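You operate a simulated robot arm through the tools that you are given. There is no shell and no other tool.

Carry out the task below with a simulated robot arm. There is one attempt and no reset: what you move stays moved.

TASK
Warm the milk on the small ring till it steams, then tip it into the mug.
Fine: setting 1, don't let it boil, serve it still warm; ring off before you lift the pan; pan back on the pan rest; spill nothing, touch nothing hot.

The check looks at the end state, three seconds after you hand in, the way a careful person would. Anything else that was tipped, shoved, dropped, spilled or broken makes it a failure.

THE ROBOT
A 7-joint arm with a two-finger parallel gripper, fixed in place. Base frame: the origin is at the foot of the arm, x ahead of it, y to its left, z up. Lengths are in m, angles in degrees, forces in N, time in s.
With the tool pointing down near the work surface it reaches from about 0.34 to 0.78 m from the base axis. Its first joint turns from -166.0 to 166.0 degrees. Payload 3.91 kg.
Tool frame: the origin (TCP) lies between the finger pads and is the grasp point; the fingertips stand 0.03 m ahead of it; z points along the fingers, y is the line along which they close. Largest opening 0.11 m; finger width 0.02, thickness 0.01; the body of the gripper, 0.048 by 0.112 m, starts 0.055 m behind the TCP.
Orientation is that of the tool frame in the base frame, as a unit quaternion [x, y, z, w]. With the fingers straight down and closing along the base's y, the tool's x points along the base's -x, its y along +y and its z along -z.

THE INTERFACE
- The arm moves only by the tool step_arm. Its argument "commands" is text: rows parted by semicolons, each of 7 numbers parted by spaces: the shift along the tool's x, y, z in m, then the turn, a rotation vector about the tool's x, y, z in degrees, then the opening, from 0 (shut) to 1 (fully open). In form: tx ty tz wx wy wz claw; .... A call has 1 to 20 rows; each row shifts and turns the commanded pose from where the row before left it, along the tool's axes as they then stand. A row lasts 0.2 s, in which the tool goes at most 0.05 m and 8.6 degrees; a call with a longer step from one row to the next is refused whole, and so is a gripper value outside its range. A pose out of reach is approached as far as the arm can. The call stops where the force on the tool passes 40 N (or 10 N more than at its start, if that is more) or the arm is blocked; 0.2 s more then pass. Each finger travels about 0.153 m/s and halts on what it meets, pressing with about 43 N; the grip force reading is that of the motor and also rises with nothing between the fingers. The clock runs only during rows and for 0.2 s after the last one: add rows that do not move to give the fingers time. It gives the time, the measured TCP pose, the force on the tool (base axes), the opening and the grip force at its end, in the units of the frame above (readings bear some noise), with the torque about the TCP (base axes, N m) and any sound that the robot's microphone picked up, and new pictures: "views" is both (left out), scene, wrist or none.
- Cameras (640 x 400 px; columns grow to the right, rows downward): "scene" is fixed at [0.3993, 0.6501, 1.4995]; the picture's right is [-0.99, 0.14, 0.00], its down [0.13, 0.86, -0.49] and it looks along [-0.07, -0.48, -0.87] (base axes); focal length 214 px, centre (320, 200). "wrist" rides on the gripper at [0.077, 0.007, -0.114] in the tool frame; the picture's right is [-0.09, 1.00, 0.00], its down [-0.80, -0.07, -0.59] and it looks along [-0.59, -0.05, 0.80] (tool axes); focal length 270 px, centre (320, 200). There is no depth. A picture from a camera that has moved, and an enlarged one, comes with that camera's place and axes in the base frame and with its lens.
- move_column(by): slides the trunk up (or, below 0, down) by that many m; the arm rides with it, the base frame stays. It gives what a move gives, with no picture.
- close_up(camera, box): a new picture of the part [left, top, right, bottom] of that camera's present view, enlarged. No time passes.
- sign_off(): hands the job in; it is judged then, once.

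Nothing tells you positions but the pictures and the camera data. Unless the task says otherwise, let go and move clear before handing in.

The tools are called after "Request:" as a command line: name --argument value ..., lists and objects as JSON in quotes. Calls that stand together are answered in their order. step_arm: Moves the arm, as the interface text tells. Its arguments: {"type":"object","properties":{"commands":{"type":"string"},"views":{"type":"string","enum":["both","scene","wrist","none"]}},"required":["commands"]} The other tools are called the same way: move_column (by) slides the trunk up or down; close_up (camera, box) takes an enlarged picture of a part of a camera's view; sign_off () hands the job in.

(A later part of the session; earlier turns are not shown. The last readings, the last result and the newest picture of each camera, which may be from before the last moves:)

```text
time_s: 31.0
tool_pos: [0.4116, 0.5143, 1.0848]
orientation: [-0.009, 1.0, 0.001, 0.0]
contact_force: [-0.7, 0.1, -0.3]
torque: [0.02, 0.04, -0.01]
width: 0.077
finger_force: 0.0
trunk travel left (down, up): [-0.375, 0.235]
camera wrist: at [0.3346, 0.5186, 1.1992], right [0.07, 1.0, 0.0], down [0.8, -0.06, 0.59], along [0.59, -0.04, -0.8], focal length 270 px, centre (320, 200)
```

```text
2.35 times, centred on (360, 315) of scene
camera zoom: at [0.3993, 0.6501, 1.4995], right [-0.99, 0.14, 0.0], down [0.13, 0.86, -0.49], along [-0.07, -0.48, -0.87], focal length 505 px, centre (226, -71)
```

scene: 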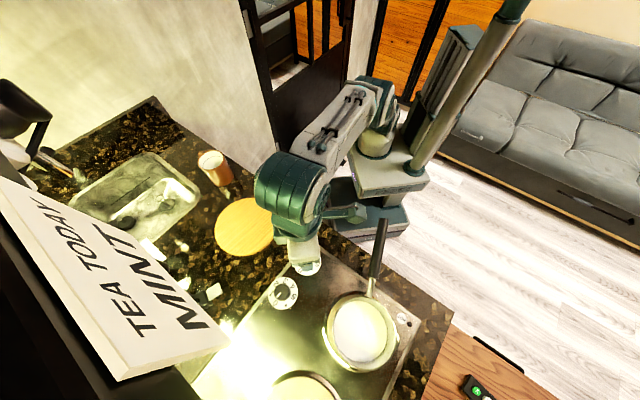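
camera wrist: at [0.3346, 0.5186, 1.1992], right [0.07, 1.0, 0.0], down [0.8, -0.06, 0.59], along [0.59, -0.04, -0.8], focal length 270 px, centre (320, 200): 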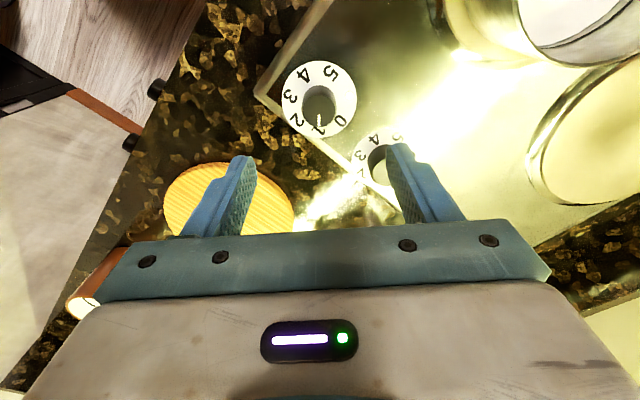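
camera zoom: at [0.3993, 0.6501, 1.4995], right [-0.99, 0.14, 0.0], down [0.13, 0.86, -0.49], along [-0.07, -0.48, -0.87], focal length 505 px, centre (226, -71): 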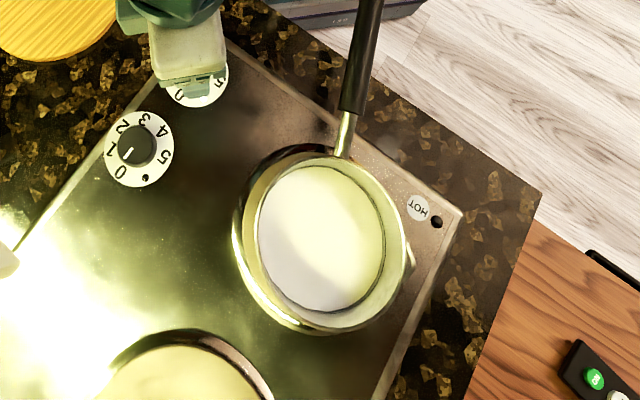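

The dial reads 1 and its lamp is lit. I'll wait, watching the milk and the HOT lamps.

Request:
step_arm --commands "0 0 0 0 0 0 0.7; 0 0 0 0 0 0 0.7; 0 0 0 0 0 0 0.7; 0 0 0 0 0 0 0.7; 0 0 0 0 0 0 0.7; 0 0 0 0 0 0 0.7; 0 0 0 0 0 0 0.7; 0 0 0 0 0 0 0.7; 0 0 0 0 0 0 0.7; 0 0 0 0 0 0 0.7; 0 0 0 0 0 0 0.7; 0 0 0 0 0 0 0.7; 0 0 0 0 0 0 0.7; 0 0 0 0 0 0 0.7; 0 0 0 0 0 0 0.7" --views "none"

Request:
close_up --camera "scene" --box '[260, 230, 460, 400]'

Request:
close_up --camera "wrist" --box '[280, 0, 640, 240]'

```text
time_s: 34.2
tool_pos: [0.4135, 0.514, 1.0841]
orientation: [-0.009, 1.0, 0.0, 0.0]
contact_force: [-0.4, 0.0, 0.2]
torque: [0.01, 0.0, -0.01]
width: 0.0772
finger_force: 0.1
trunk travel left (down, up): [-0.375, 0.235]
```

```text
2.35 times, centred on (360, 315) of scene
camera zoom: at [0.3993, 0.6501, 1.4995], right [-0.99, 0.14, 0.0], down [0.13, 0.86, -0.49], along [-0.07, -0.48, -0.87], focal length 505 px, centre (226, -71)
```

zoom: 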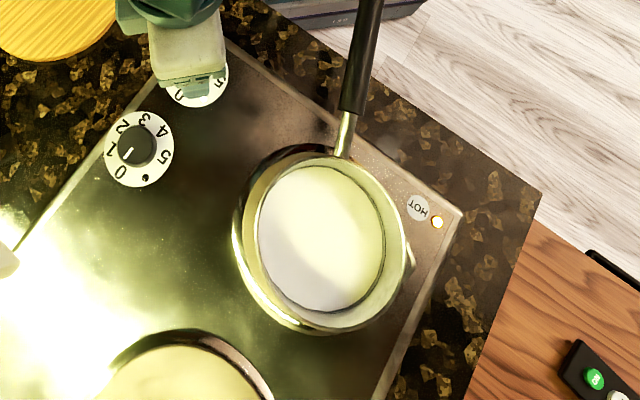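

```text
1.67 times, centred on (460, 120) of wrist
camera zoom: at [0.3348, 0.5186, 1.199], right [0.07, 1.0, 0.0], down [0.8, -0.06, 0.59], along [0.59, -0.04, -0.8], focal length 450 px, centre (87, 333)
```

zoom: 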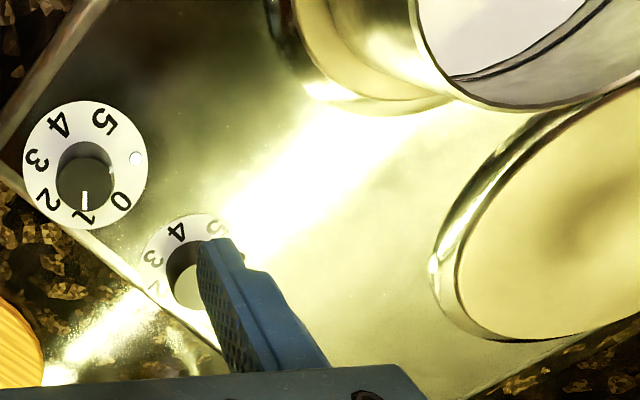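

The front ring's HOT lamp is lit, so the right ring is heating. I'll keep waiting in short stretches and watch for steam.

Request:
step_arm --commands "0 0 0 0 0 0 0.7; 0 0 0 0 0 0 0.7; 0 0 0 0 0 0 0.7; 0 0 0 0 0 0 0.7; 0 0 0 0 0 0 0.7; 0 0 0 0 0 0 0.7; 0 0 0 0 0 0 0.7; 0 0 0 0 0 0 0.7; 0 0 0 0 0 0 0.7; 0 0 0 0 0 0 0.7; 0 0 0 0 0 0 0.7; 0 0 0 0 0 0 0.7; 0 0 0 0 0 0 0.7; 0 0 0 0 0 0 0.7; 0 0 0 0 0 0 0.7; 0 0 0 0 0 0 0.7; 0 0 0 0 0 0 0.7; 0 0 0 0 0 0 0.7; 0 0 0 0 0 0 0.7; 0 0 0 0 0 0 0.7" --views "none"

Request:
close_up --camera "scene" --box '[300, 210, 440, 390]'

Request:
close_up --camera "scene" --box '[180, 130, 260, 200]'

```text
time_s: 38.4
tool_pos: [0.4118, 0.5134, 1.0865]
orientation: [-0.008, 1.0, 0.0, 0.0]
contact_force: [0.9, 1.0, -0.2]
torque: [0.01, 0.0, 0.02]
width: 0.077
finger_force: 0.0
trunk travel left (down, up): [-0.375, 0.235]
```

```text
2.22 times, centred on (370, 300) of scene
camera zoom: at [0.3993, 0.6501, 1.4995], right [-0.99, 0.14, 0.0], down [0.13, 0.86, -0.49], along [-0.07, -0.48, -0.87], focal length 477 px, centre (209, -22)
```

zoom: 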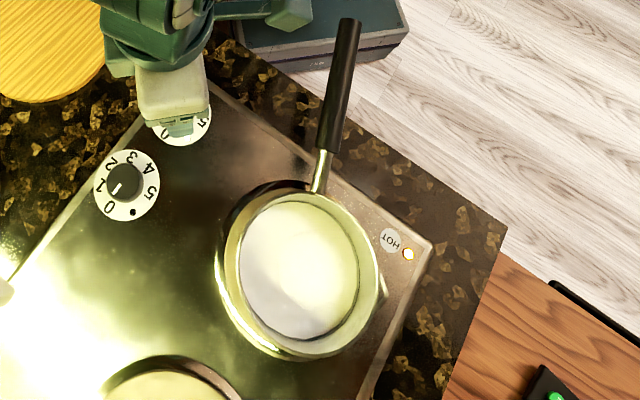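

```text
5.71 times, centred on (220, 165) of scene
camera zoom: at [0.3993, 0.6501, 1.4995], right [-0.99, 0.14, 0.0], down [0.13, 0.86, -0.49], along [-0.07, -0.48, -0.87], focal length 1226 px, centre (891, 400)
```

zoom: 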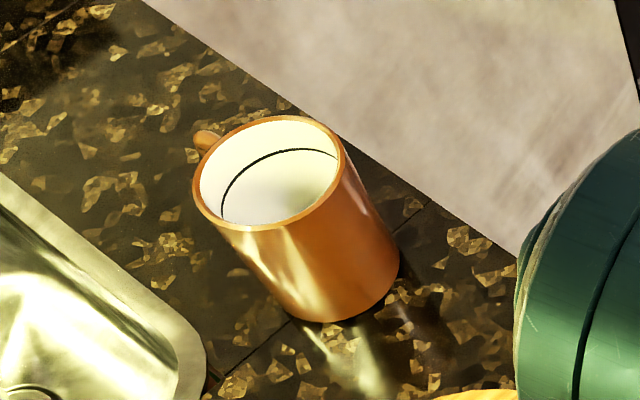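

No steam yet. While it heats I'll take a quick look at the mug from above, then come straight back to the knob.

Request:
step_arm --commands "-0.0222 -0.0393 -0.002 0 0 0 0.7; -0.0222 -0.0393 -0.002 0 0 0 0.7; -0.0222 -0.0393 -0.002 0 0 0 0.7; -0.0222 -0.0393 -0.002 0 0 0 0.7; -0.0222 -0.0393 -0.002 0 0 0 0.7; -0.0222 -0.0393 -0.002 0 0 0 0.7; -0.0222 -0.0393 -0.002 0 0 0 0.7; -0.0222 -0.0393 -0.002 0 0 0 0.7; 0 0 0 0 0 0 0.7" --views "wrist"

Request:
close_up --camera "scene" --box '[300, 210, 440, 390]'

Request:
close_up --camera "wrist" --box '[200, 60, 440, 240]'

```text
time_s: 40.4
tool_pos: [0.5931, 0.1987, 1.1032]
orientation: [-0.009, 1.0, 0.001, 0.0]
contact_force: [-0.1, -0.6, -0.3]
torque: [0.01, 0.05, 0.03]
width: 0.077
finger_force: 0.0
trunk travel left (down, up): [-0.375, 0.235]
camera wrist: at [0.5171, 0.2034, 1.2174], right [0.07, 1.0, 0.0], down [0.8, -0.06, 0.59], along [0.59, -0.04, -0.8], focal length 270 px, centre (320, 200)
```

wrist: 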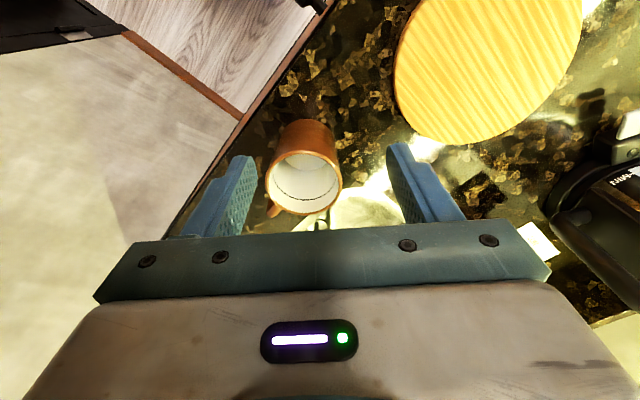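

```text
2.22 times, centred on (370, 300) of scene
camera zoom: at [0.3993, 0.6501, 1.4995], right [-0.99, 0.14, 0.0], down [0.13, 0.86, -0.49], along [-0.07, -0.48, -0.87], focal length 477 px, centre (209, -22)
```

zoom: 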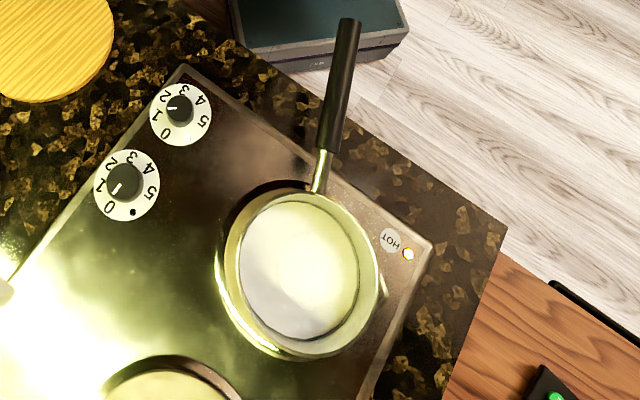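

```text
2.22 times, centred on (320, 150) of wrist
camera zoom: at [0.5171, 0.2034, 1.2174], right [0.07, 1.0, 0.0], down [0.8, -0.06, 0.59], along [0.59, -0.04, -0.8], focal length 601 px, centre (320, 311)
```

zoom: 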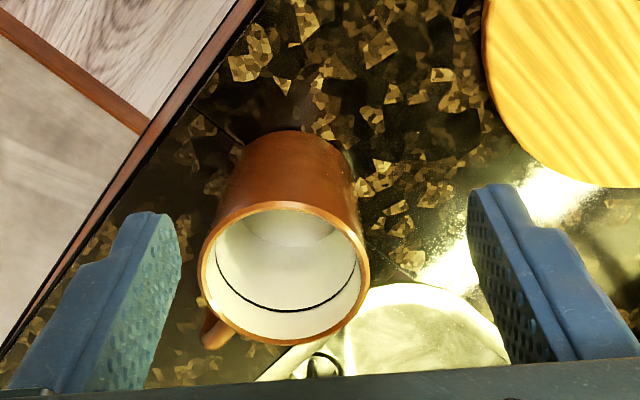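

The mug is at about (0.671, 0.176), rim z about 0.98, radius about 0.04, and it's empty with a fill line inside. The dial still reads 1 with no steam, so I'm returning to hover over the knob.

Request:
step_arm --commands "0.0222 0.0393 0.002 0 0 0 0.7; 0.0222 0.0393 0.002 0 0 0 0.7; 0.0222 0.0393 0.002 0 0 0 0.7; 0.0222 0.0393 0.002 0 0 0 0.7; 0.0222 0.0393 0.002 0 0 0 0.7; 0.0222 0.0393 0.002 0 0 0 0.7; 0.0222 0.0393 0.002 0 0 0 0.7; 0.0222 0.0393 0.002 0 0 0 0.7; 0 0 0 0 0 0 0.7; 0 0 0.04 0 0 0 0.7; 0 0 0 0 0 0 0.7" --views "both"

Request:
close_up --camera "wrist" --box '[200, 60, 440, 240]'

Request:
close_up --camera "scene" --box '[300, 210, 440, 390]'

```text
time_s: 42.8
tool_pos: [0.4116, 0.5118, 1.0455]
orientation: [-0.009, 1.0, 0.001, 0.0]
contact_force: [-0.7, 0.4, -0.2]
torque: [0.02, 0.02, 0.02]
width: 0.077
finger_force: 0.0
trunk travel left (down, up): [-0.375, 0.235]
camera wrist: at [0.3347, 0.5163, 1.1596], right [0.07, 1.0, 0.0], down [0.8, -0.06, 0.59], along [0.59, -0.04, -0.8], focal length 270 px, centre (320, 200)
```

scene: 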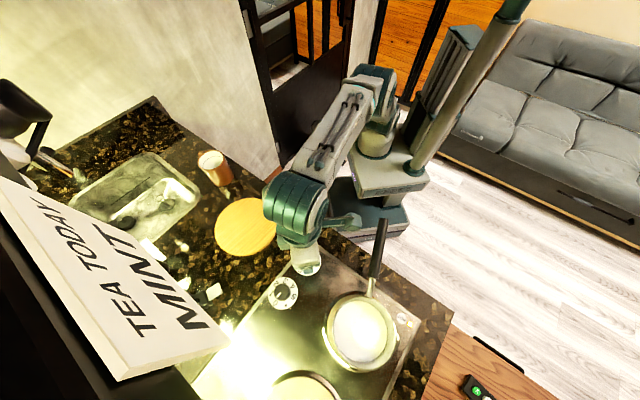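
wrist: 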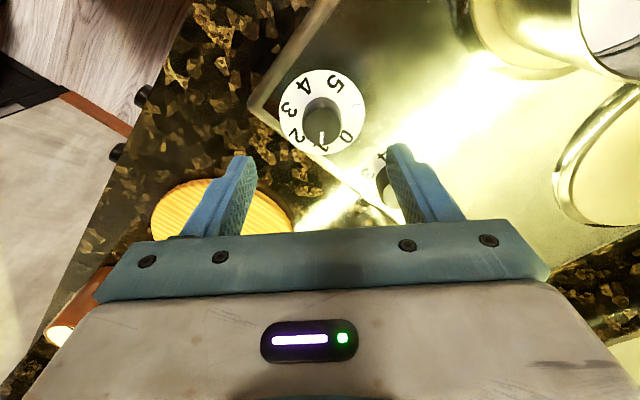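

```text
2.22 times, centred on (320, 150) of wrist
camera zoom: at [0.3347, 0.5163, 1.1596], right [0.07, 1.0, 0.0], down [0.8, -0.06, 0.59], along [0.59, -0.04, -0.8], focal length 601 px, centre (320, 311)
```

zoom: 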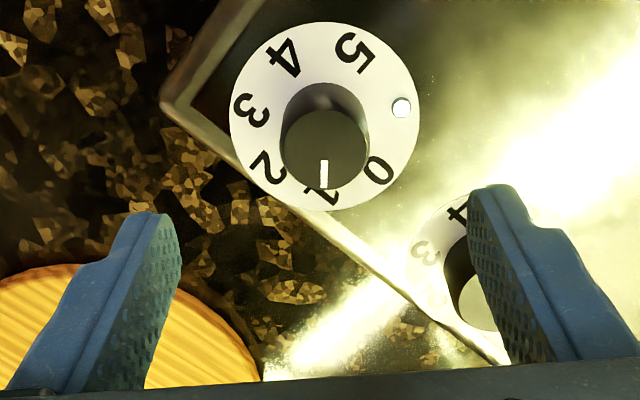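

```text
2.22 times, centred on (370, 300) of scene
camera zoom: at [0.3993, 0.6501, 1.4995], right [-0.99, 0.14, 0.0], down [0.13, 0.86, -0.49], along [-0.07, -0.48, -0.87], focal length 477 px, centre (209, -22)
```

zoom: 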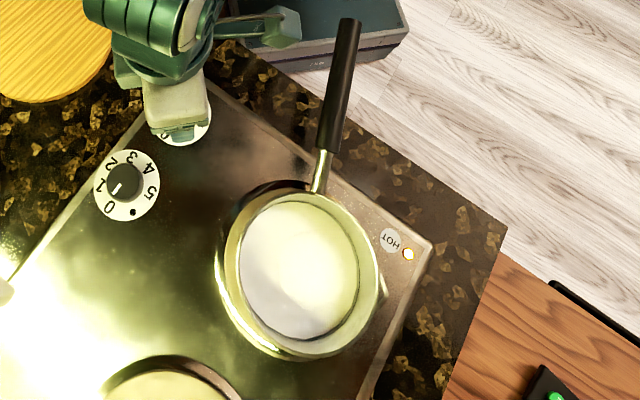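

Still no steam. I'll align slightly over the knob and keep waiting.

Request:
step_arm --commands "0.001 0.0012 0 0 0 0 0.7; 0 0 0 0 0 0 0.7; 0 0 0 0 0 0 0.7; 0 0 0 0 0 0 0.7; 0 0 0 0 0 0 0.7; 0 0 0 0 0 0 0.7; 0 0 0 0 0 0 0.7; 0 0 0 0 0 0 0.7; 0 0 0 0 0 0 0.7; 0 0 0 0 0 0 0.7; 0 0 0 0 0 0 0.7; 0 0 0 0 0 0 0.7; 0 0 0 0 0 0 0.7; 0 0 0 0 0 0 0.7; 0 0 0 0 0 0 0.7; 0 0 0 0 0 0 0.7; 0 0 0 0 0 0 0.7; 0 0 0 0 0 0 0.7; 0 0 0 0 0 0 0.7; 0 0 0 0 0 0 0.7" --views "none"

Request:
close_up --camera "scene" --box '[300, 210, 440, 390]'

```text
time_s: 47.0
tool_pos: [0.4114, 0.5127, 1.0476]
orientation: [-0.008, 1.0, -0.001, 0.0]
contact_force: [-0.3, 0.3, -0.3]
torque: [-0.01, 0.01, -0.01]
width: 0.077
finger_force: 0.1
trunk travel left (down, up): [-0.375, 0.235]
```

```text
2.22 times, centred on (370, 300) of scene
camera zoom: at [0.3993, 0.6501, 1.4995], right [-0.99, 0.14, 0.0], down [0.13, 0.86, -0.49], along [-0.07, -0.48, -0.87], focal length 477 px, centre (209, -22)
```

zoom: 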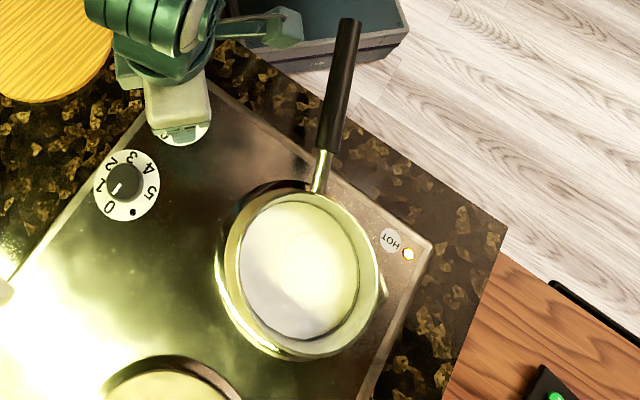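

No steam or sound yet at 47 s. I'll keep waiting.

Request:
step_arm --commands "0 0 0 0 0 0 0.7; 0 0 0 0 0 0 0.7; 0 0 0 0 0 0 0.7; 0 0 0 0 0 0 0.7; 0 0 0 0 0 0 0.7; 0 0 0 0 0 0 0.7; 0 0 0 0 0 0 0.7; 0 0 0 0 0 0 0.7; 0 0 0 0 0 0 0.7; 0 0 0 0 0 0 0.7; 0 0 0 0 0 0 0.7; 0 0 0 0 0 0 0.7; 0 0 0 0 0 0 0.7; 0 0 0 0 0 0 0.7; 0 0 0 0 0 0 0.7; 0 0 0 0 0 0 0.7; 0 0 0 0 0 0 0.7; 0 0 0 0 0 0 0.7; 0 0 0 0 0 0 0.7; 0 0 0 0 0 0 0.7" --views "none"

Request:
close_up --camera "scene" --box '[300, 210, 440, 390]'

```text
time_s: 51.2
tool_pos: [0.4113, 0.513, 1.0465]
orientation: [-0.009, 1.0, 0.0, 0.0]
contact_force: [1.2, -0.5, 0.4]
torque: [-0.01, 0.01, 0.02]
width: 0.0771
finger_force: 0.1
trunk travel left (down, up): [-0.375, 0.235]
```

```text
2.22 times, centred on (370, 300) of scene
camera zoom: at [0.3993, 0.6501, 1.4995], right [-0.99, 0.14, 0.0], down [0.13, 0.86, -0.49], along [-0.07, -0.48, -0.87], focal length 477 px, centre (209, -22)
```

zoom: 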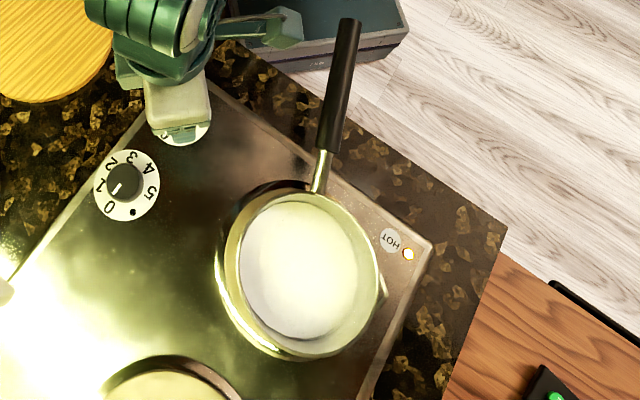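

The milk surface looks a little hazier now. I'll zoom in to check for steam.

Request:
close_up --camera "scene" --box '[320, 280, 410, 380]'

Request:
step_arm --commands "0 0 0 0 0 0 0.7; 0 0 0 0 0 0 0.7; 0 0 0 0 0 0 0.7; 0 0 0 0 0 0 0.7" --views "both"

Request:
close_up --camera "scene" --box '[320, 280, 410, 380]'

```text
4.00 times, centred on (365, 330) of scene
camera zoom: at [0.3993, 0.6501, 1.4995], right [-0.99, 0.14, 0.0], down [0.13, 0.86, -0.49], along [-0.07, -0.48, -0.87], focal length 858 px, centre (140, -320)
```

zoom: 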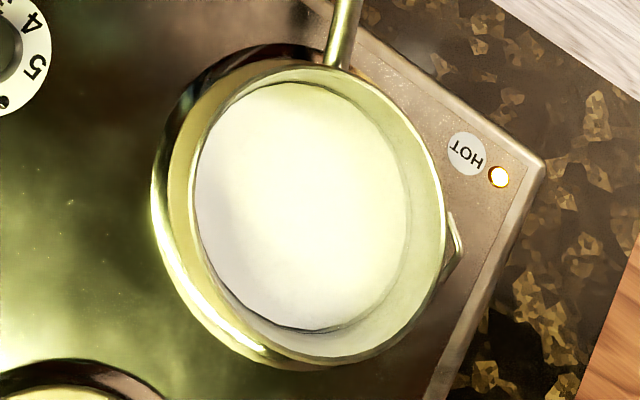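

```text
time_s: 52.2
tool_pos: [0.4102, 0.5124, 1.0461]
orientation: [-0.008, 1.0, 0.0, 0.0]
contact_force: [0.3, -1.1, -0.1]
torque: [-0.01, -0.01, -0.01]
width: 0.0769
finger_force: 0.0
trunk travel left (down, up): [-0.375, 0.235]
camera wrist: at [0.3336, 0.5172, 1.1602], right [0.07, 1.0, 0.0], down [0.8, -0.06, 0.59], along [0.59, -0.04, -0.8], focal length 270 px, centre (320, 200)
```

scene: 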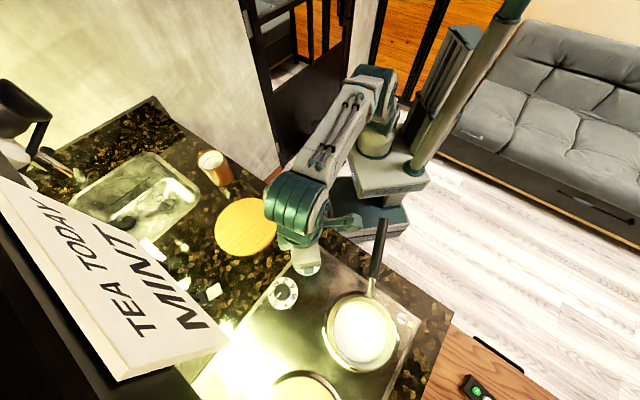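
wrist: 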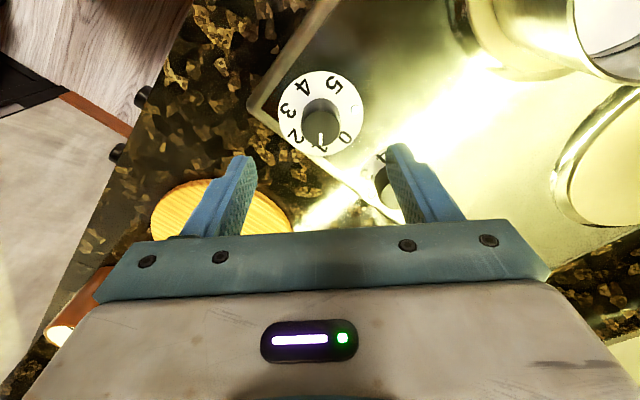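

```text
4.00 times, centred on (365, 330) of scene
camera zoom: at [0.3993, 0.6501, 1.4995], right [-0.99, 0.14, 0.0], down [0.13, 0.86, -0.49], along [-0.07, -0.48, -0.87], focal length 858 px, centre (140, -320)
```

zoom: 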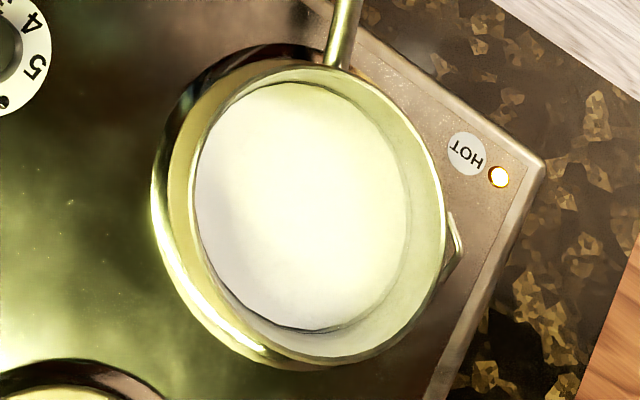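

The shadow edge on the milk has blurred, which may be the first wisps. I'll compare again after a short wait.

Request:
step_arm --commands "0 0 0 0 0 0 0.7; 0 0 0 0 0 0 0.7; 0 0 0 0 0 0 0.7; 0 0 0 0 0 0 0.7; 0 0 0 0 0 0 0.7; 0 0 0 0 0 0 0.7; 0 0 0 0 0 0 0.7; 0 0 0 0 0 0 0.7; 0 0 0 0 0 0 0.7; 0 0 0 0 0 0 0.7" --views "none"

Request:
close_up --camera "scene" --box '[320, 280, 410, 380]'

Request:
close_up --camera "wrist" --box '[440, 0, 640, 120]'

```text
time_s: 54.4
tool_pos: [0.4113, 0.5121, 1.0475]
orientation: [-0.008, 1.0, 0.0, -0.001]
contact_force: [-0.3, 0.1, 0.0]
torque: [-0.02, -0.04, 0.01]
width: 0.0771
finger_force: 0.1
trunk travel left (down, up): [-0.375, 0.235]
```

```text
4.00 times, centred on (365, 330) of scene
camera zoom: at [0.3993, 0.6501, 1.4995], right [-0.99, 0.14, 0.0], down [0.13, 0.86, -0.49], along [-0.07, -0.48, -0.87], focal length 858 px, centre (140, -320)
```

zoom: 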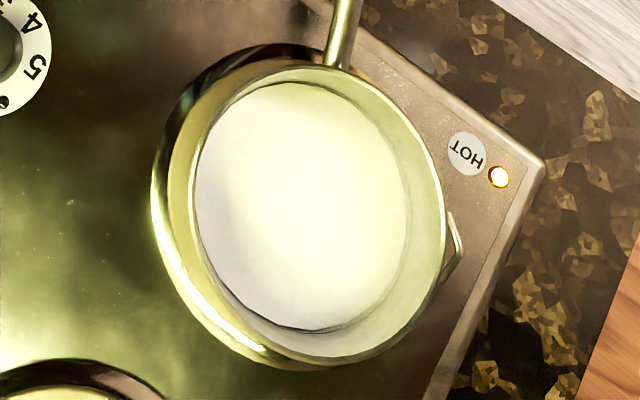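

```text
3.20 times, centred on (540, 60) of wrist
camera zoom: at [0.3336, 0.5172, 1.1602], right [0.07, 1.0, 0.0], down [0.8, -0.06, 0.59], along [0.59, -0.04, -0.8], focal length 865 px, centre (-384, 648)
```

zoom: 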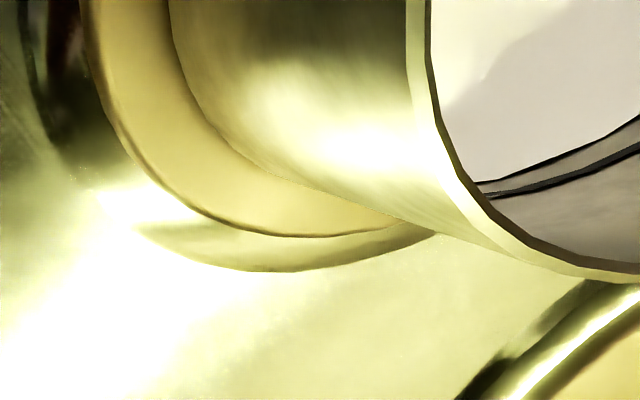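

From the scene camera a soft white haze now hides the sharp shadow edge, while the oblique view still shows it. That suggests a plume above the pan, so I'll turn the wrist camera to see it from the side.

Request:
step_arm --commands "0 0 0 0 0 -8.5 0.7; 0 0 0 0 0 -8.5 0.7; 0 0 0 0 0 -8.5 0.7; 0 0 0 0 0 -8.5 0.7; 0 0 0 0 0 -8.5 0.7; 0 0 0 0 0 -8.5 0.7; 0 0 0 0 0 0 0.7" --views "both"

Request:
close_up --camera "wrist" --box '[400, 0, 640, 240]'

Request:
close_up --camera "scene" --box '[320, 280, 410, 380]'

```text
time_s: 56.0
tool_pos: [0.4107, 0.5117, 1.0468]
orientation: [-0.439, 0.899, 0.0, 0.0]
contact_force: [-0.4, -0.2, -0.5]
torque: [-0.01, 0.02, -0.01]
width: 0.077
finger_force: 0.0
trunk travel left (down, up): [-0.375, 0.235]
camera wrist: at [0.3573, 0.4552, 1.1599], right [-0.73, 0.68, 0.0], down [0.55, 0.59, 0.59], along [0.41, 0.44, -0.8], focal length 270 px, centre (320, 200)
```

scene: 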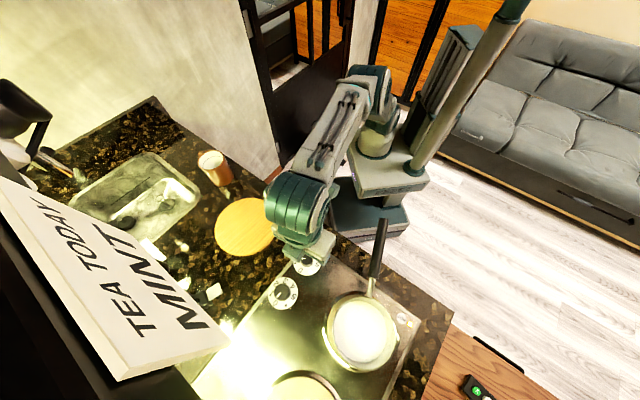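
wrist: 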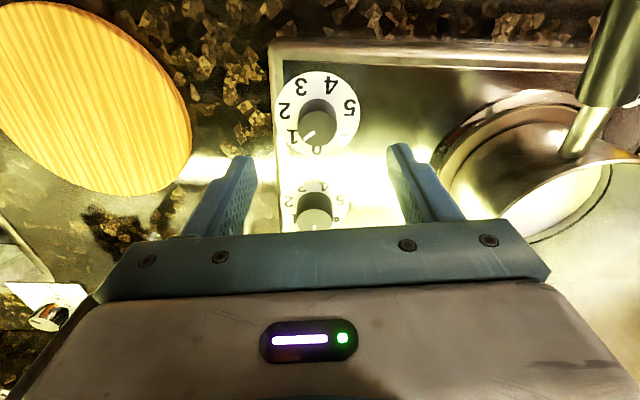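

```text
1.67 times, centred on (520, 120) of wrist
camera zoom: at [0.3573, 0.4552, 1.1599], right [-0.73, 0.68, 0.0], down [0.55, 0.59, 0.59], along [0.41, 0.44, -0.8], focal length 450 px, centre (-13, 333)
```

zoom: 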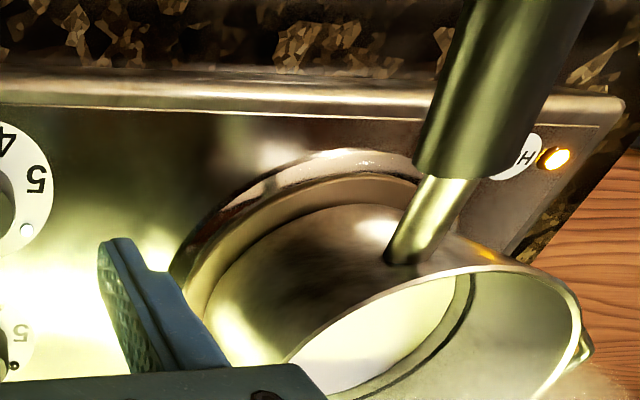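

```text
4.00 times, centred on (365, 330) of scene
camera zoom: at [0.3993, 0.6501, 1.4995], right [-0.99, 0.14, 0.0], down [0.13, 0.86, -0.49], along [-0.07, -0.48, -0.87], focal length 858 px, centre (140, -320)
```

zoom: 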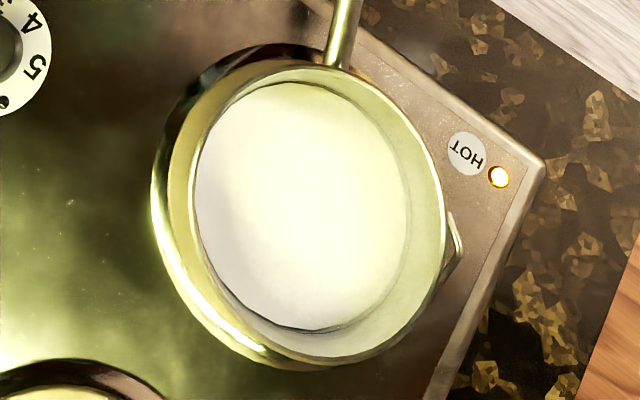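

There is now a whitish haze at the rim, so the milk is steaming with no boiling. I'll turn the ring off now: re-align, grip the knob, and turn it back to 0.

Request:
step_arm --commands "0 0 0 0 0 8.5 0.7; 0 0 0 0 0 8.5 0.7; 0 0 0.018 0 0 8.5 0.7; 0 0 0.018 0 0 8.5 0.7; 0 0 0.018 0 0 8.5 0.7; 0 0 0.0175 0 0 8.5 0.7; 0 0.0008 0 0 0 0 0.5; 0 0 0 0 0 0 0.3; 0 0 0 0 0 0 0.2; 0 0 0 0 0 0 0.2; 0 0 0 0 0 -5 0.2; 0 0 0 0 0 -5 0.2; 0 0 0 0 0 -6.5 0.2; 0 0 0 0 0 -6.5 0.2; 0 0 0 0 0 -6.5 0.2; 0 0 0 0 0 -6.5 0.2; 0 0 0 0 0 -5 0.2; 0 0 0 0 0 -5 0.2; 0 0 0 0 0 -4 0.2; 0 0 0 0 0 0 0.2" --views "wrist"

Request:
close_up --camera "wrist" --box '[200, 60, 440, 240]'

```text
time_s: 60.2
tool_pos: [0.4113, 0.5112, 0.9743]
orientation: [-0.431, 0.902, 0.0, -0.001]
contact_force: [-0.2, -27.9, -12.3]
torque: [-0.7, -0.16, -0.04]
width: 0.0313
finger_force: 44.8
trunk travel left (down, up): [-0.375, 0.235]
camera wrist: at [0.3579, 0.4547, 1.0886], right [-0.72, 0.7, 0.0], down [0.56, 0.58, 0.59], along [0.41, 0.43, -0.8], focal length 270 px, centre (320, 200)
```

wrist: 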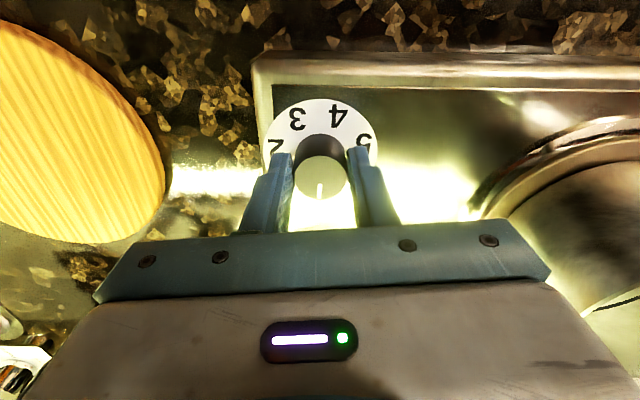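

```text
2.22 times, centred on (320, 150) of wrist
camera zoom: at [0.3579, 0.4547, 1.0886], right [-0.72, 0.7, 0.0], down [0.56, 0.58, 0.59], along [0.41, 0.43, -0.8], focal length 601 px, centre (320, 311)
```

zoom: 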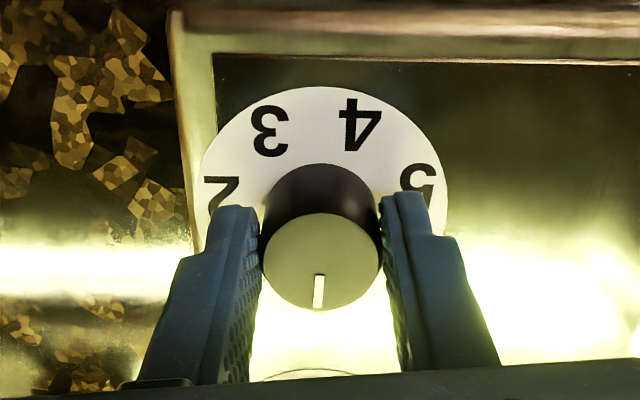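

The view matches the original 0 position. I'll release, rise and check that the lamp is off.

Request:
step_arm --commands "0 0 0 0 0 0 0.5; 0 0 0 0 0 0 0.7; 0 0 -0.03 0 0 0 0.7; 0 0 -0.045 0 0 0 0.7; 0 0 -0.045 0 0 0 0.7; 0 0 0 0 0 0 0.7" --views "wrist"

Request:
close_up --camera "wrist" --box '[220, 30, 420, 180]'

Request:
close_up --camera "wrist" --box '[400, 0, 640, 240]'

```text
time_s: 61.6
tool_pos: [0.4124, 0.5123, 1.0954]
orientation: [-0.431, 0.903, 0.0, 0.001]
contact_force: [-0.5, 0.3, 0.0]
torque: [-0.01, 0.0, -0.02]
width: 0.077
finger_force: 0.0
trunk travel left (down, up): [-0.375, 0.235]
camera wrist: at [0.3579, 0.4564, 1.2087], right [-0.72, 0.7, 0.0], down [0.56, 0.58, 0.59], along [0.41, 0.43, -0.8], focal length 270 px, centre (320, 200)
```

wrist: 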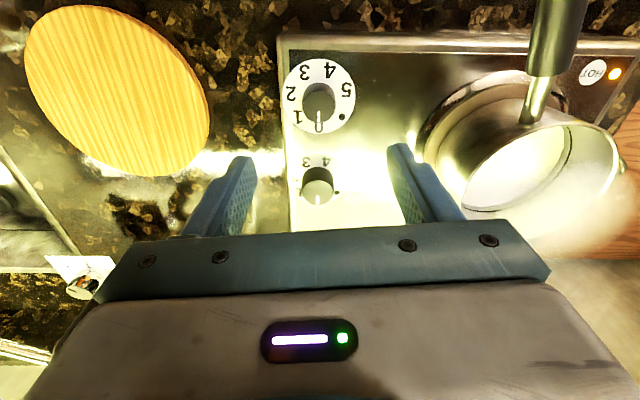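

```text
2.67 times, centred on (320, 105) of wrist
camera zoom: at [0.3579, 0.4564, 1.2087], right [-0.72, 0.7, 0.0], down [0.56, 0.58, 0.59], along [0.41, 0.43, -0.8], focal length 721 px, centre (320, 453)
```

zoom: 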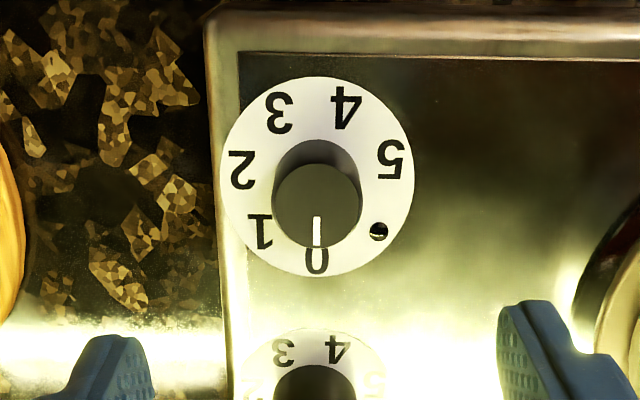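

```text
1.67 times, centred on (520, 120) of wrist
camera zoom: at [0.3579, 0.4564, 1.2087], right [-0.72, 0.7, 0.0], down [0.56, 0.58, 0.59], along [0.41, 0.43, -0.8], focal length 450 px, centre (-13, 333)
```

zoom: 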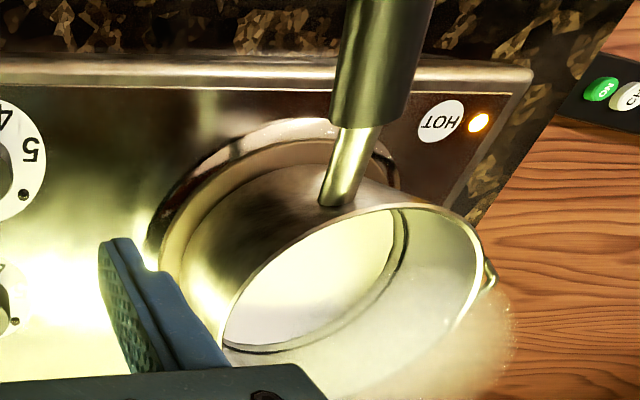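

The ring is off (knob at 0, lamp dark) and steam is clearly visible. I'm going back to the handle at the same grip pose.

Request:
step_arm --commands "0.0106 0.0376 0 0 0 0 0.7; 0.0106 0.0376 0 0 0 0 0.7; 0.0106 0.0376 0 0 0 0 0.7; 0.0107 0.0376 0 0 0 0 0.7; 0 0 0 0 0 -7 0.7; 0 0 0 0 0 -7 0.7; 0 0 0.02 0 0 0 0.7; 0 0 0 0 0 0 0.7" --views "wrist"

Request:
close_up --camera "wrist" --box '[160, 0, 480, 240]'

```text
time_s: 63.4
tool_pos: [0.2667, 0.5744, 1.0735]
orientation: [-0.537, 0.844, 0.001, 0.001]
contact_force: [0.3, 0.2, -0.2]
torque: [0.03, 0.0, 0.01]
width: 0.0772
finger_force: 0.1
trunk travel left (down, up): [-0.375, 0.235]
camera wrist: at [0.2281, 0.5068, 1.1887], right [-0.87, 0.5, 0.0], down [0.4, 0.7, 0.6], along [0.3, 0.52, -0.8], focal length 270 px, centre (320, 200)
```

wrist: 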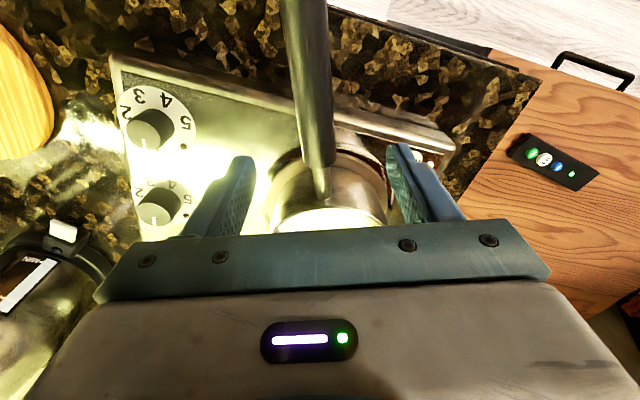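

```text
1.67 times, centred on (320, 120) of wrist
camera zoom: at [0.2281, 0.5068, 1.1887], right [-0.87, 0.5, 0.0], down [0.4, 0.7, 0.6], along [0.3, 0.52, -0.8], focal length 450 px, centre (320, 333)
```

zoom: 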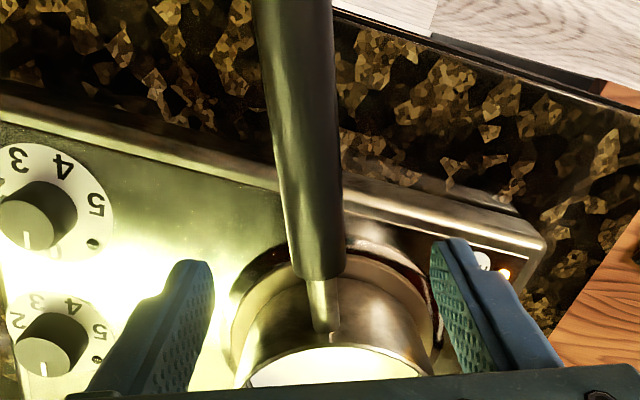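

The handle is centred. I'll descend and grip.

Request:
step_arm --commands "0 -0.001 0.03 0 0 0 0.7; 0 0 0.0295 0 0 0 0.7; 0 0 0 0 0 0 0.7; 0 0 0 0 0 0 0.4; 0 0 0 0 0 0 0.2; 0 0 0 0 0 0 0; 0 0 0 0 0 0 0; 0 0 0 0 0 0 0" --views "wrist"

Request:
close_up --camera "scene" --box '[300, 210, 440, 390]'

```text
time_s: 65.2
tool_pos: [0.267, 0.5728, 1.015]
orientation: [-0.537, 0.843, 0.0, 0.0]
contact_force: [0.8, -1.0, 0.3]
torque: [0.11, -0.06, -0.19]
width: 0.0233
finger_force: 42.9
trunk travel left (down, up): [-0.375, 0.235]
camera wrist: at [0.2284, 0.506, 1.1289], right [-0.87, 0.5, 0.0], down [0.4, 0.7, 0.59], along [0.3, 0.51, -0.8], focal length 270 px, centre (320, 200)
```

wrist: 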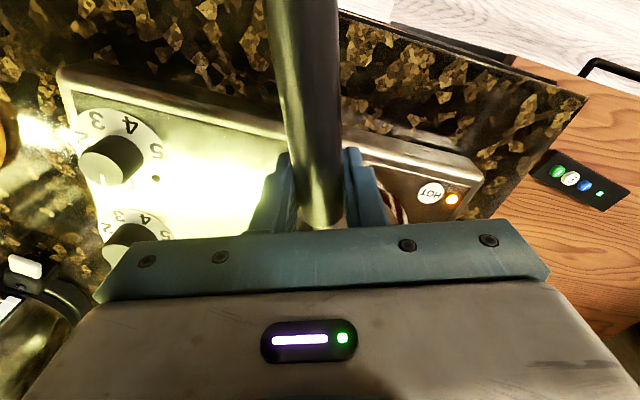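

```text
2.22 times, centred on (370, 300) of scene
camera zoom: at [0.3993, 0.6501, 1.4995], right [-0.99, 0.14, 0.0], down [0.13, 0.86, -0.49], along [-0.07, -0.48, -0.87], focal length 477 px, centre (209, -22)
```

zoom: 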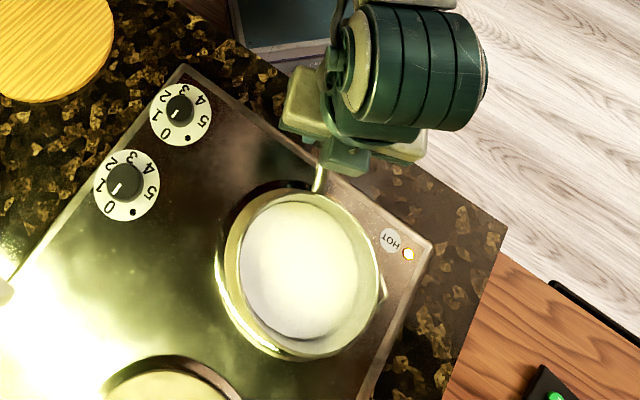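

Both knobs read 0 and the grip is firm. I'll lift the pan to about z 1.10 and carry it toward the mug, turning the handle so the spout side faces the mug.

Request:
step_arm --commands "0 0 -0.008 0 0 0 0; 0 0 -0.017 0 0 0 0; 0 0 -0.02 0 0 0 0; 0 0 -0.02 0 0 0 0; 0 0 -0.02 0 0 0 0; 0.00845 -0.00918 0 0 0 1.43 0; 0.00845 -0.00918 0 0 0 1.43 0; 0.01596 -0.01918 0 0 0 2.86 0; 0.01498 -0.01995 0 0 0 2.86 0; 0.01397 -0.02067 0 0 0 2.86 0; 0.01292 -0.02134 0 0 0 2.86 0; 0.01183 -0.02196 0 0 0 2.86 0; 0.01072 -0.02252 0 0 0 2.86 0; 0.00959 -0.02304 0 0 0 2.86 0; 0.00842 -0.02348 0 0 0 2.86 0; 0.00724 -0.02387 0 0 0 2.86 0; 0.00604 -0.02421 0 0 0 2.86 0; 0.00483 -0.02448 0 0 0 2.86 0; 0.0036 -0.02469 0 0 0 2.86 0; 0.00237 -0.02483 0 0 0 2.86 0" --views "scene"

```text
time_s: 69.4
tool_pos: [0.4021, 0.2496, 1.0995]
orientation: [-0.215, 0.977, 0.0, -0.001]
contact_force: [-0.2, -0.4, -5.3]
torque: [-0.18, 0.43, 0.01]
width: 0.0233
finger_force: 43.4
trunk travel left (down, up): [-0.375, 0.235]
```

scene: 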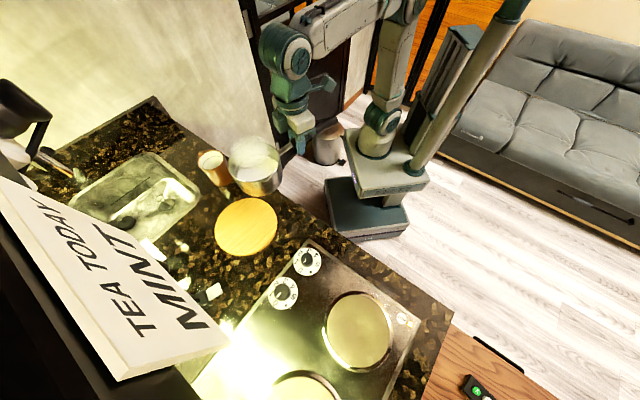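

The pan is level, off the ring, and steaming. I'll continue to the pre-pour spot beside the mug.

Request:
step_arm --commands "-0.00556 -0.02356 0 0 0 2.5 0; -0.00659 -0.02329 0 0 0 2.5 0; -0.0076 -0.02298 0 0 0 2.5 0; -0.0086 -0.02263 0 0 0 2.5 0; -0.00957 -0.02223 0 0 0 2.5 0; -0.01053 -0.0218 0 0 0 2.5 0; -0.01147 -0.02131 0 0 0 2.5 0; -0.01239 -0.0208 0 0 0 2.5 0; -0.00664 -0.01012 0 0 0 1.25 0; -0.00664 -0.01012 0 0 0 1.25 0; -0.00708 -0.00982 0 0 0 1.25 0; -0.00708 -0.00982 0 0 0 1.25 0; 0 0 0 0 0 0 0" --views "both"

Request:
close_up --camera "scene" --box '[170, 100, 310, 200]'

Request:
close_up --camera "wrist" --box '[200, 60, 560, 260]'

```text
time_s: 72.2
tool_pos: [0.5524, 0.0608, 1.0984]
orientation: [0.0, 1.0, 0.0, -0.001]
contact_force: [0.0, 0.0, -5.2]
torque: [-0.01, 0.5, -0.02]
width: 0.0232
finger_force: 42.9
trunk travel left (down, up): [-0.375, 0.235]
camera wrist: at [0.4741, 0.067, 1.2127], right [0.09, 1.0, 0.0], down [0.8, -0.07, 0.59], along [0.59, -0.05, -0.8], focal length 270 px, centre (320, 200)
```

scene: 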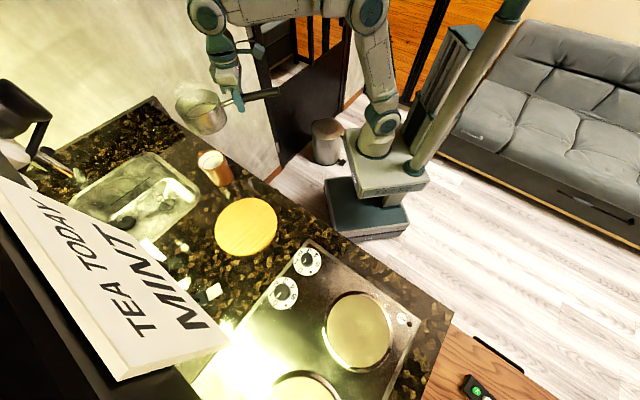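
wrist: 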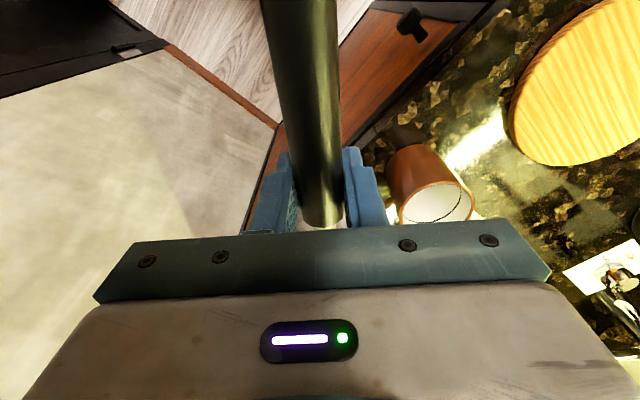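

```text
4.00 times, centred on (240, 150) of scene
camera zoom: at [0.3993, 0.6501, 1.4995], right [-0.99, 0.14, 0.0], down [0.13, 0.86, -0.49], along [-0.07, -0.48, -0.87], focal length 858 px, centre (640, 400)
```

zoom: 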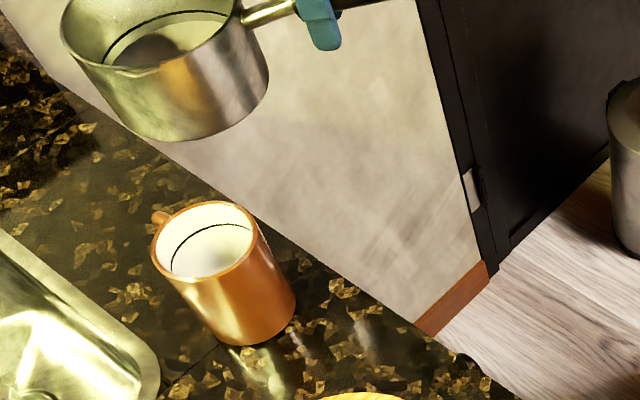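

```text
1.78 times, centred on (380, 160) of wrist
camera zoom: at [0.4741, 0.067, 1.2127], right [0.09, 1.0, 0.0], down [0.8, -0.07, 0.59], along [0.59, -0.05, -0.8], focal length 480 px, centre (213, 271)
```

zoom: 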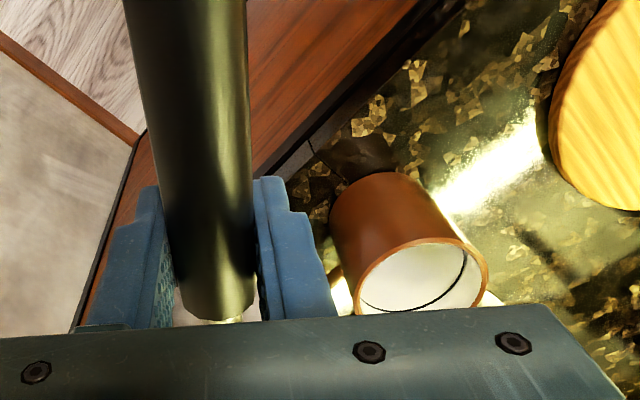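

The pan is beside the mug with the axial position matching. I'll roll 32° about the handle, before any milk should flow, and check the spout and level.

Request:
step_arm --commands "0 0 0 2 0 0 0; 0 0 0 4 0 0 0; 0 0 0 4 0 0 0; 0 0 0 4 0 0 0; 0 0 0 4 0 0 0; 0 0 0 4 0 0 0; 0 0 0 4 0 0 0; 0 0 0 4 0 0 0; 0 0 0 2 0 0 0; 0 0 0 0 0 0 0" --views "both"

Request:
close_up --camera "scene" --box '[170, 70, 310, 200]'

```text
time_s: 74.4
tool_pos: [0.5503, 0.0605, 1.0997]
orientation: [0.0, 0.961, -0.276, -0.001]
contact_force: [0.2, -0.5, -5.8]
torque: [0.13, 0.48, 0.01]
width: 0.0233
finger_force: 43.3
trunk travel left (down, up): [-0.375, 0.235]
camera wrist: at [0.473, 0.1276, 1.1922], right [0.09, 0.84, -0.53], down [0.8, 0.25, 0.54], along [0.59, -0.47, -0.65], focal length 270 px, centre (320, 200)
```

scene: 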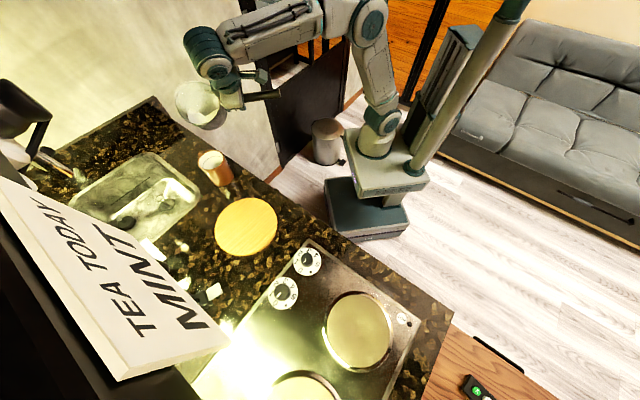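
wrist: 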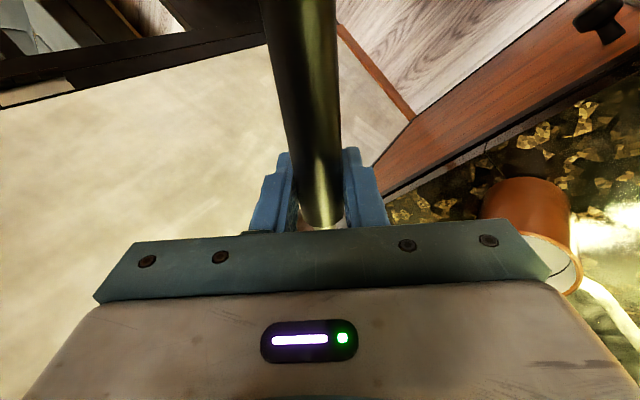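

```text
3.08 times, centred on (240, 135) of scene
camera zoom: at [0.3993, 0.6501, 1.4995], right [-0.99, 0.14, 0.0], down [0.13, 0.86, -0.49], along [-0.07, -0.48, -0.87], focal length 660 px, centre (566, 400)
```

zoom: 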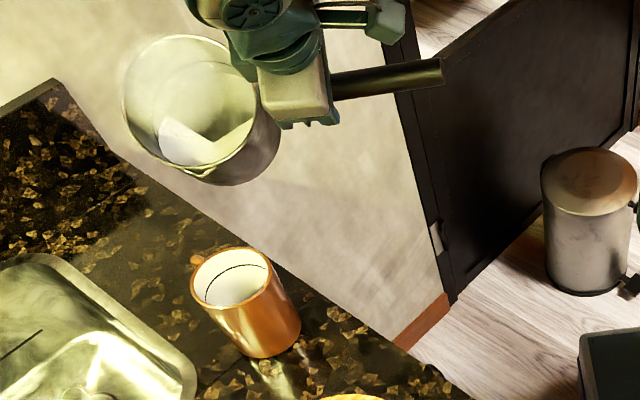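

The spout is exactly where predicted, and the milk is still inside. I'll move the tilted pan in so the spout is above the mug opening, then check.

Request:
step_arm --commands "0 0.0123 -0.0004 0 0 0 0; 0 0.0123 -0.0004 0 0 0 0; 0 0.0123 -0.0004 0 0 0 0; 0 0.0122 -0.0004 0 0 0 0; 0 0 0 0 0 0 0" --views "wrist"

Request:
close_up --camera "scene" --box '[170, 90, 270, 200]'

```text
time_s: 75.6
tool_pos: [0.55, 0.104, 1.0737]
orientation: [0.001, 0.961, -0.276, -0.001]
contact_force: [-0.4, 0.1, -6.1]
torque: [0.11, 0.51, 0.0]
width: 0.0233
finger_force: 42.6
trunk travel left (down, up): [-0.375, 0.235]
camera wrist: at [0.4734, 0.17, 1.167], right [0.09, 0.84, -0.53], down [0.8, 0.25, 0.54], along [0.59, -0.47, -0.65], focal length 270 px, centre (320, 200)
```

wrist: 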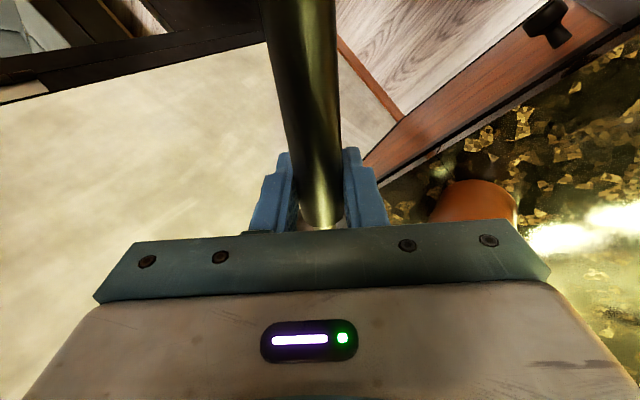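

```text
3.64 times, centred on (220, 145) of scene
camera zoom: at [0.3993, 0.6501, 1.4995], right [-0.99, 0.14, 0.0], down [0.13, 0.86, -0.49], along [-0.07, -0.48, -0.87], focal length 780 px, centre (684, 400)
```

zoom: 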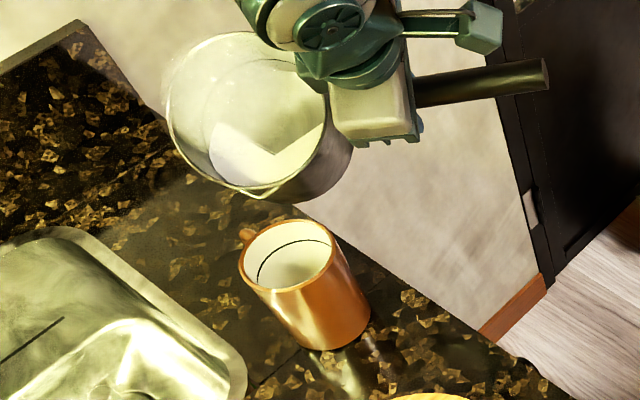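

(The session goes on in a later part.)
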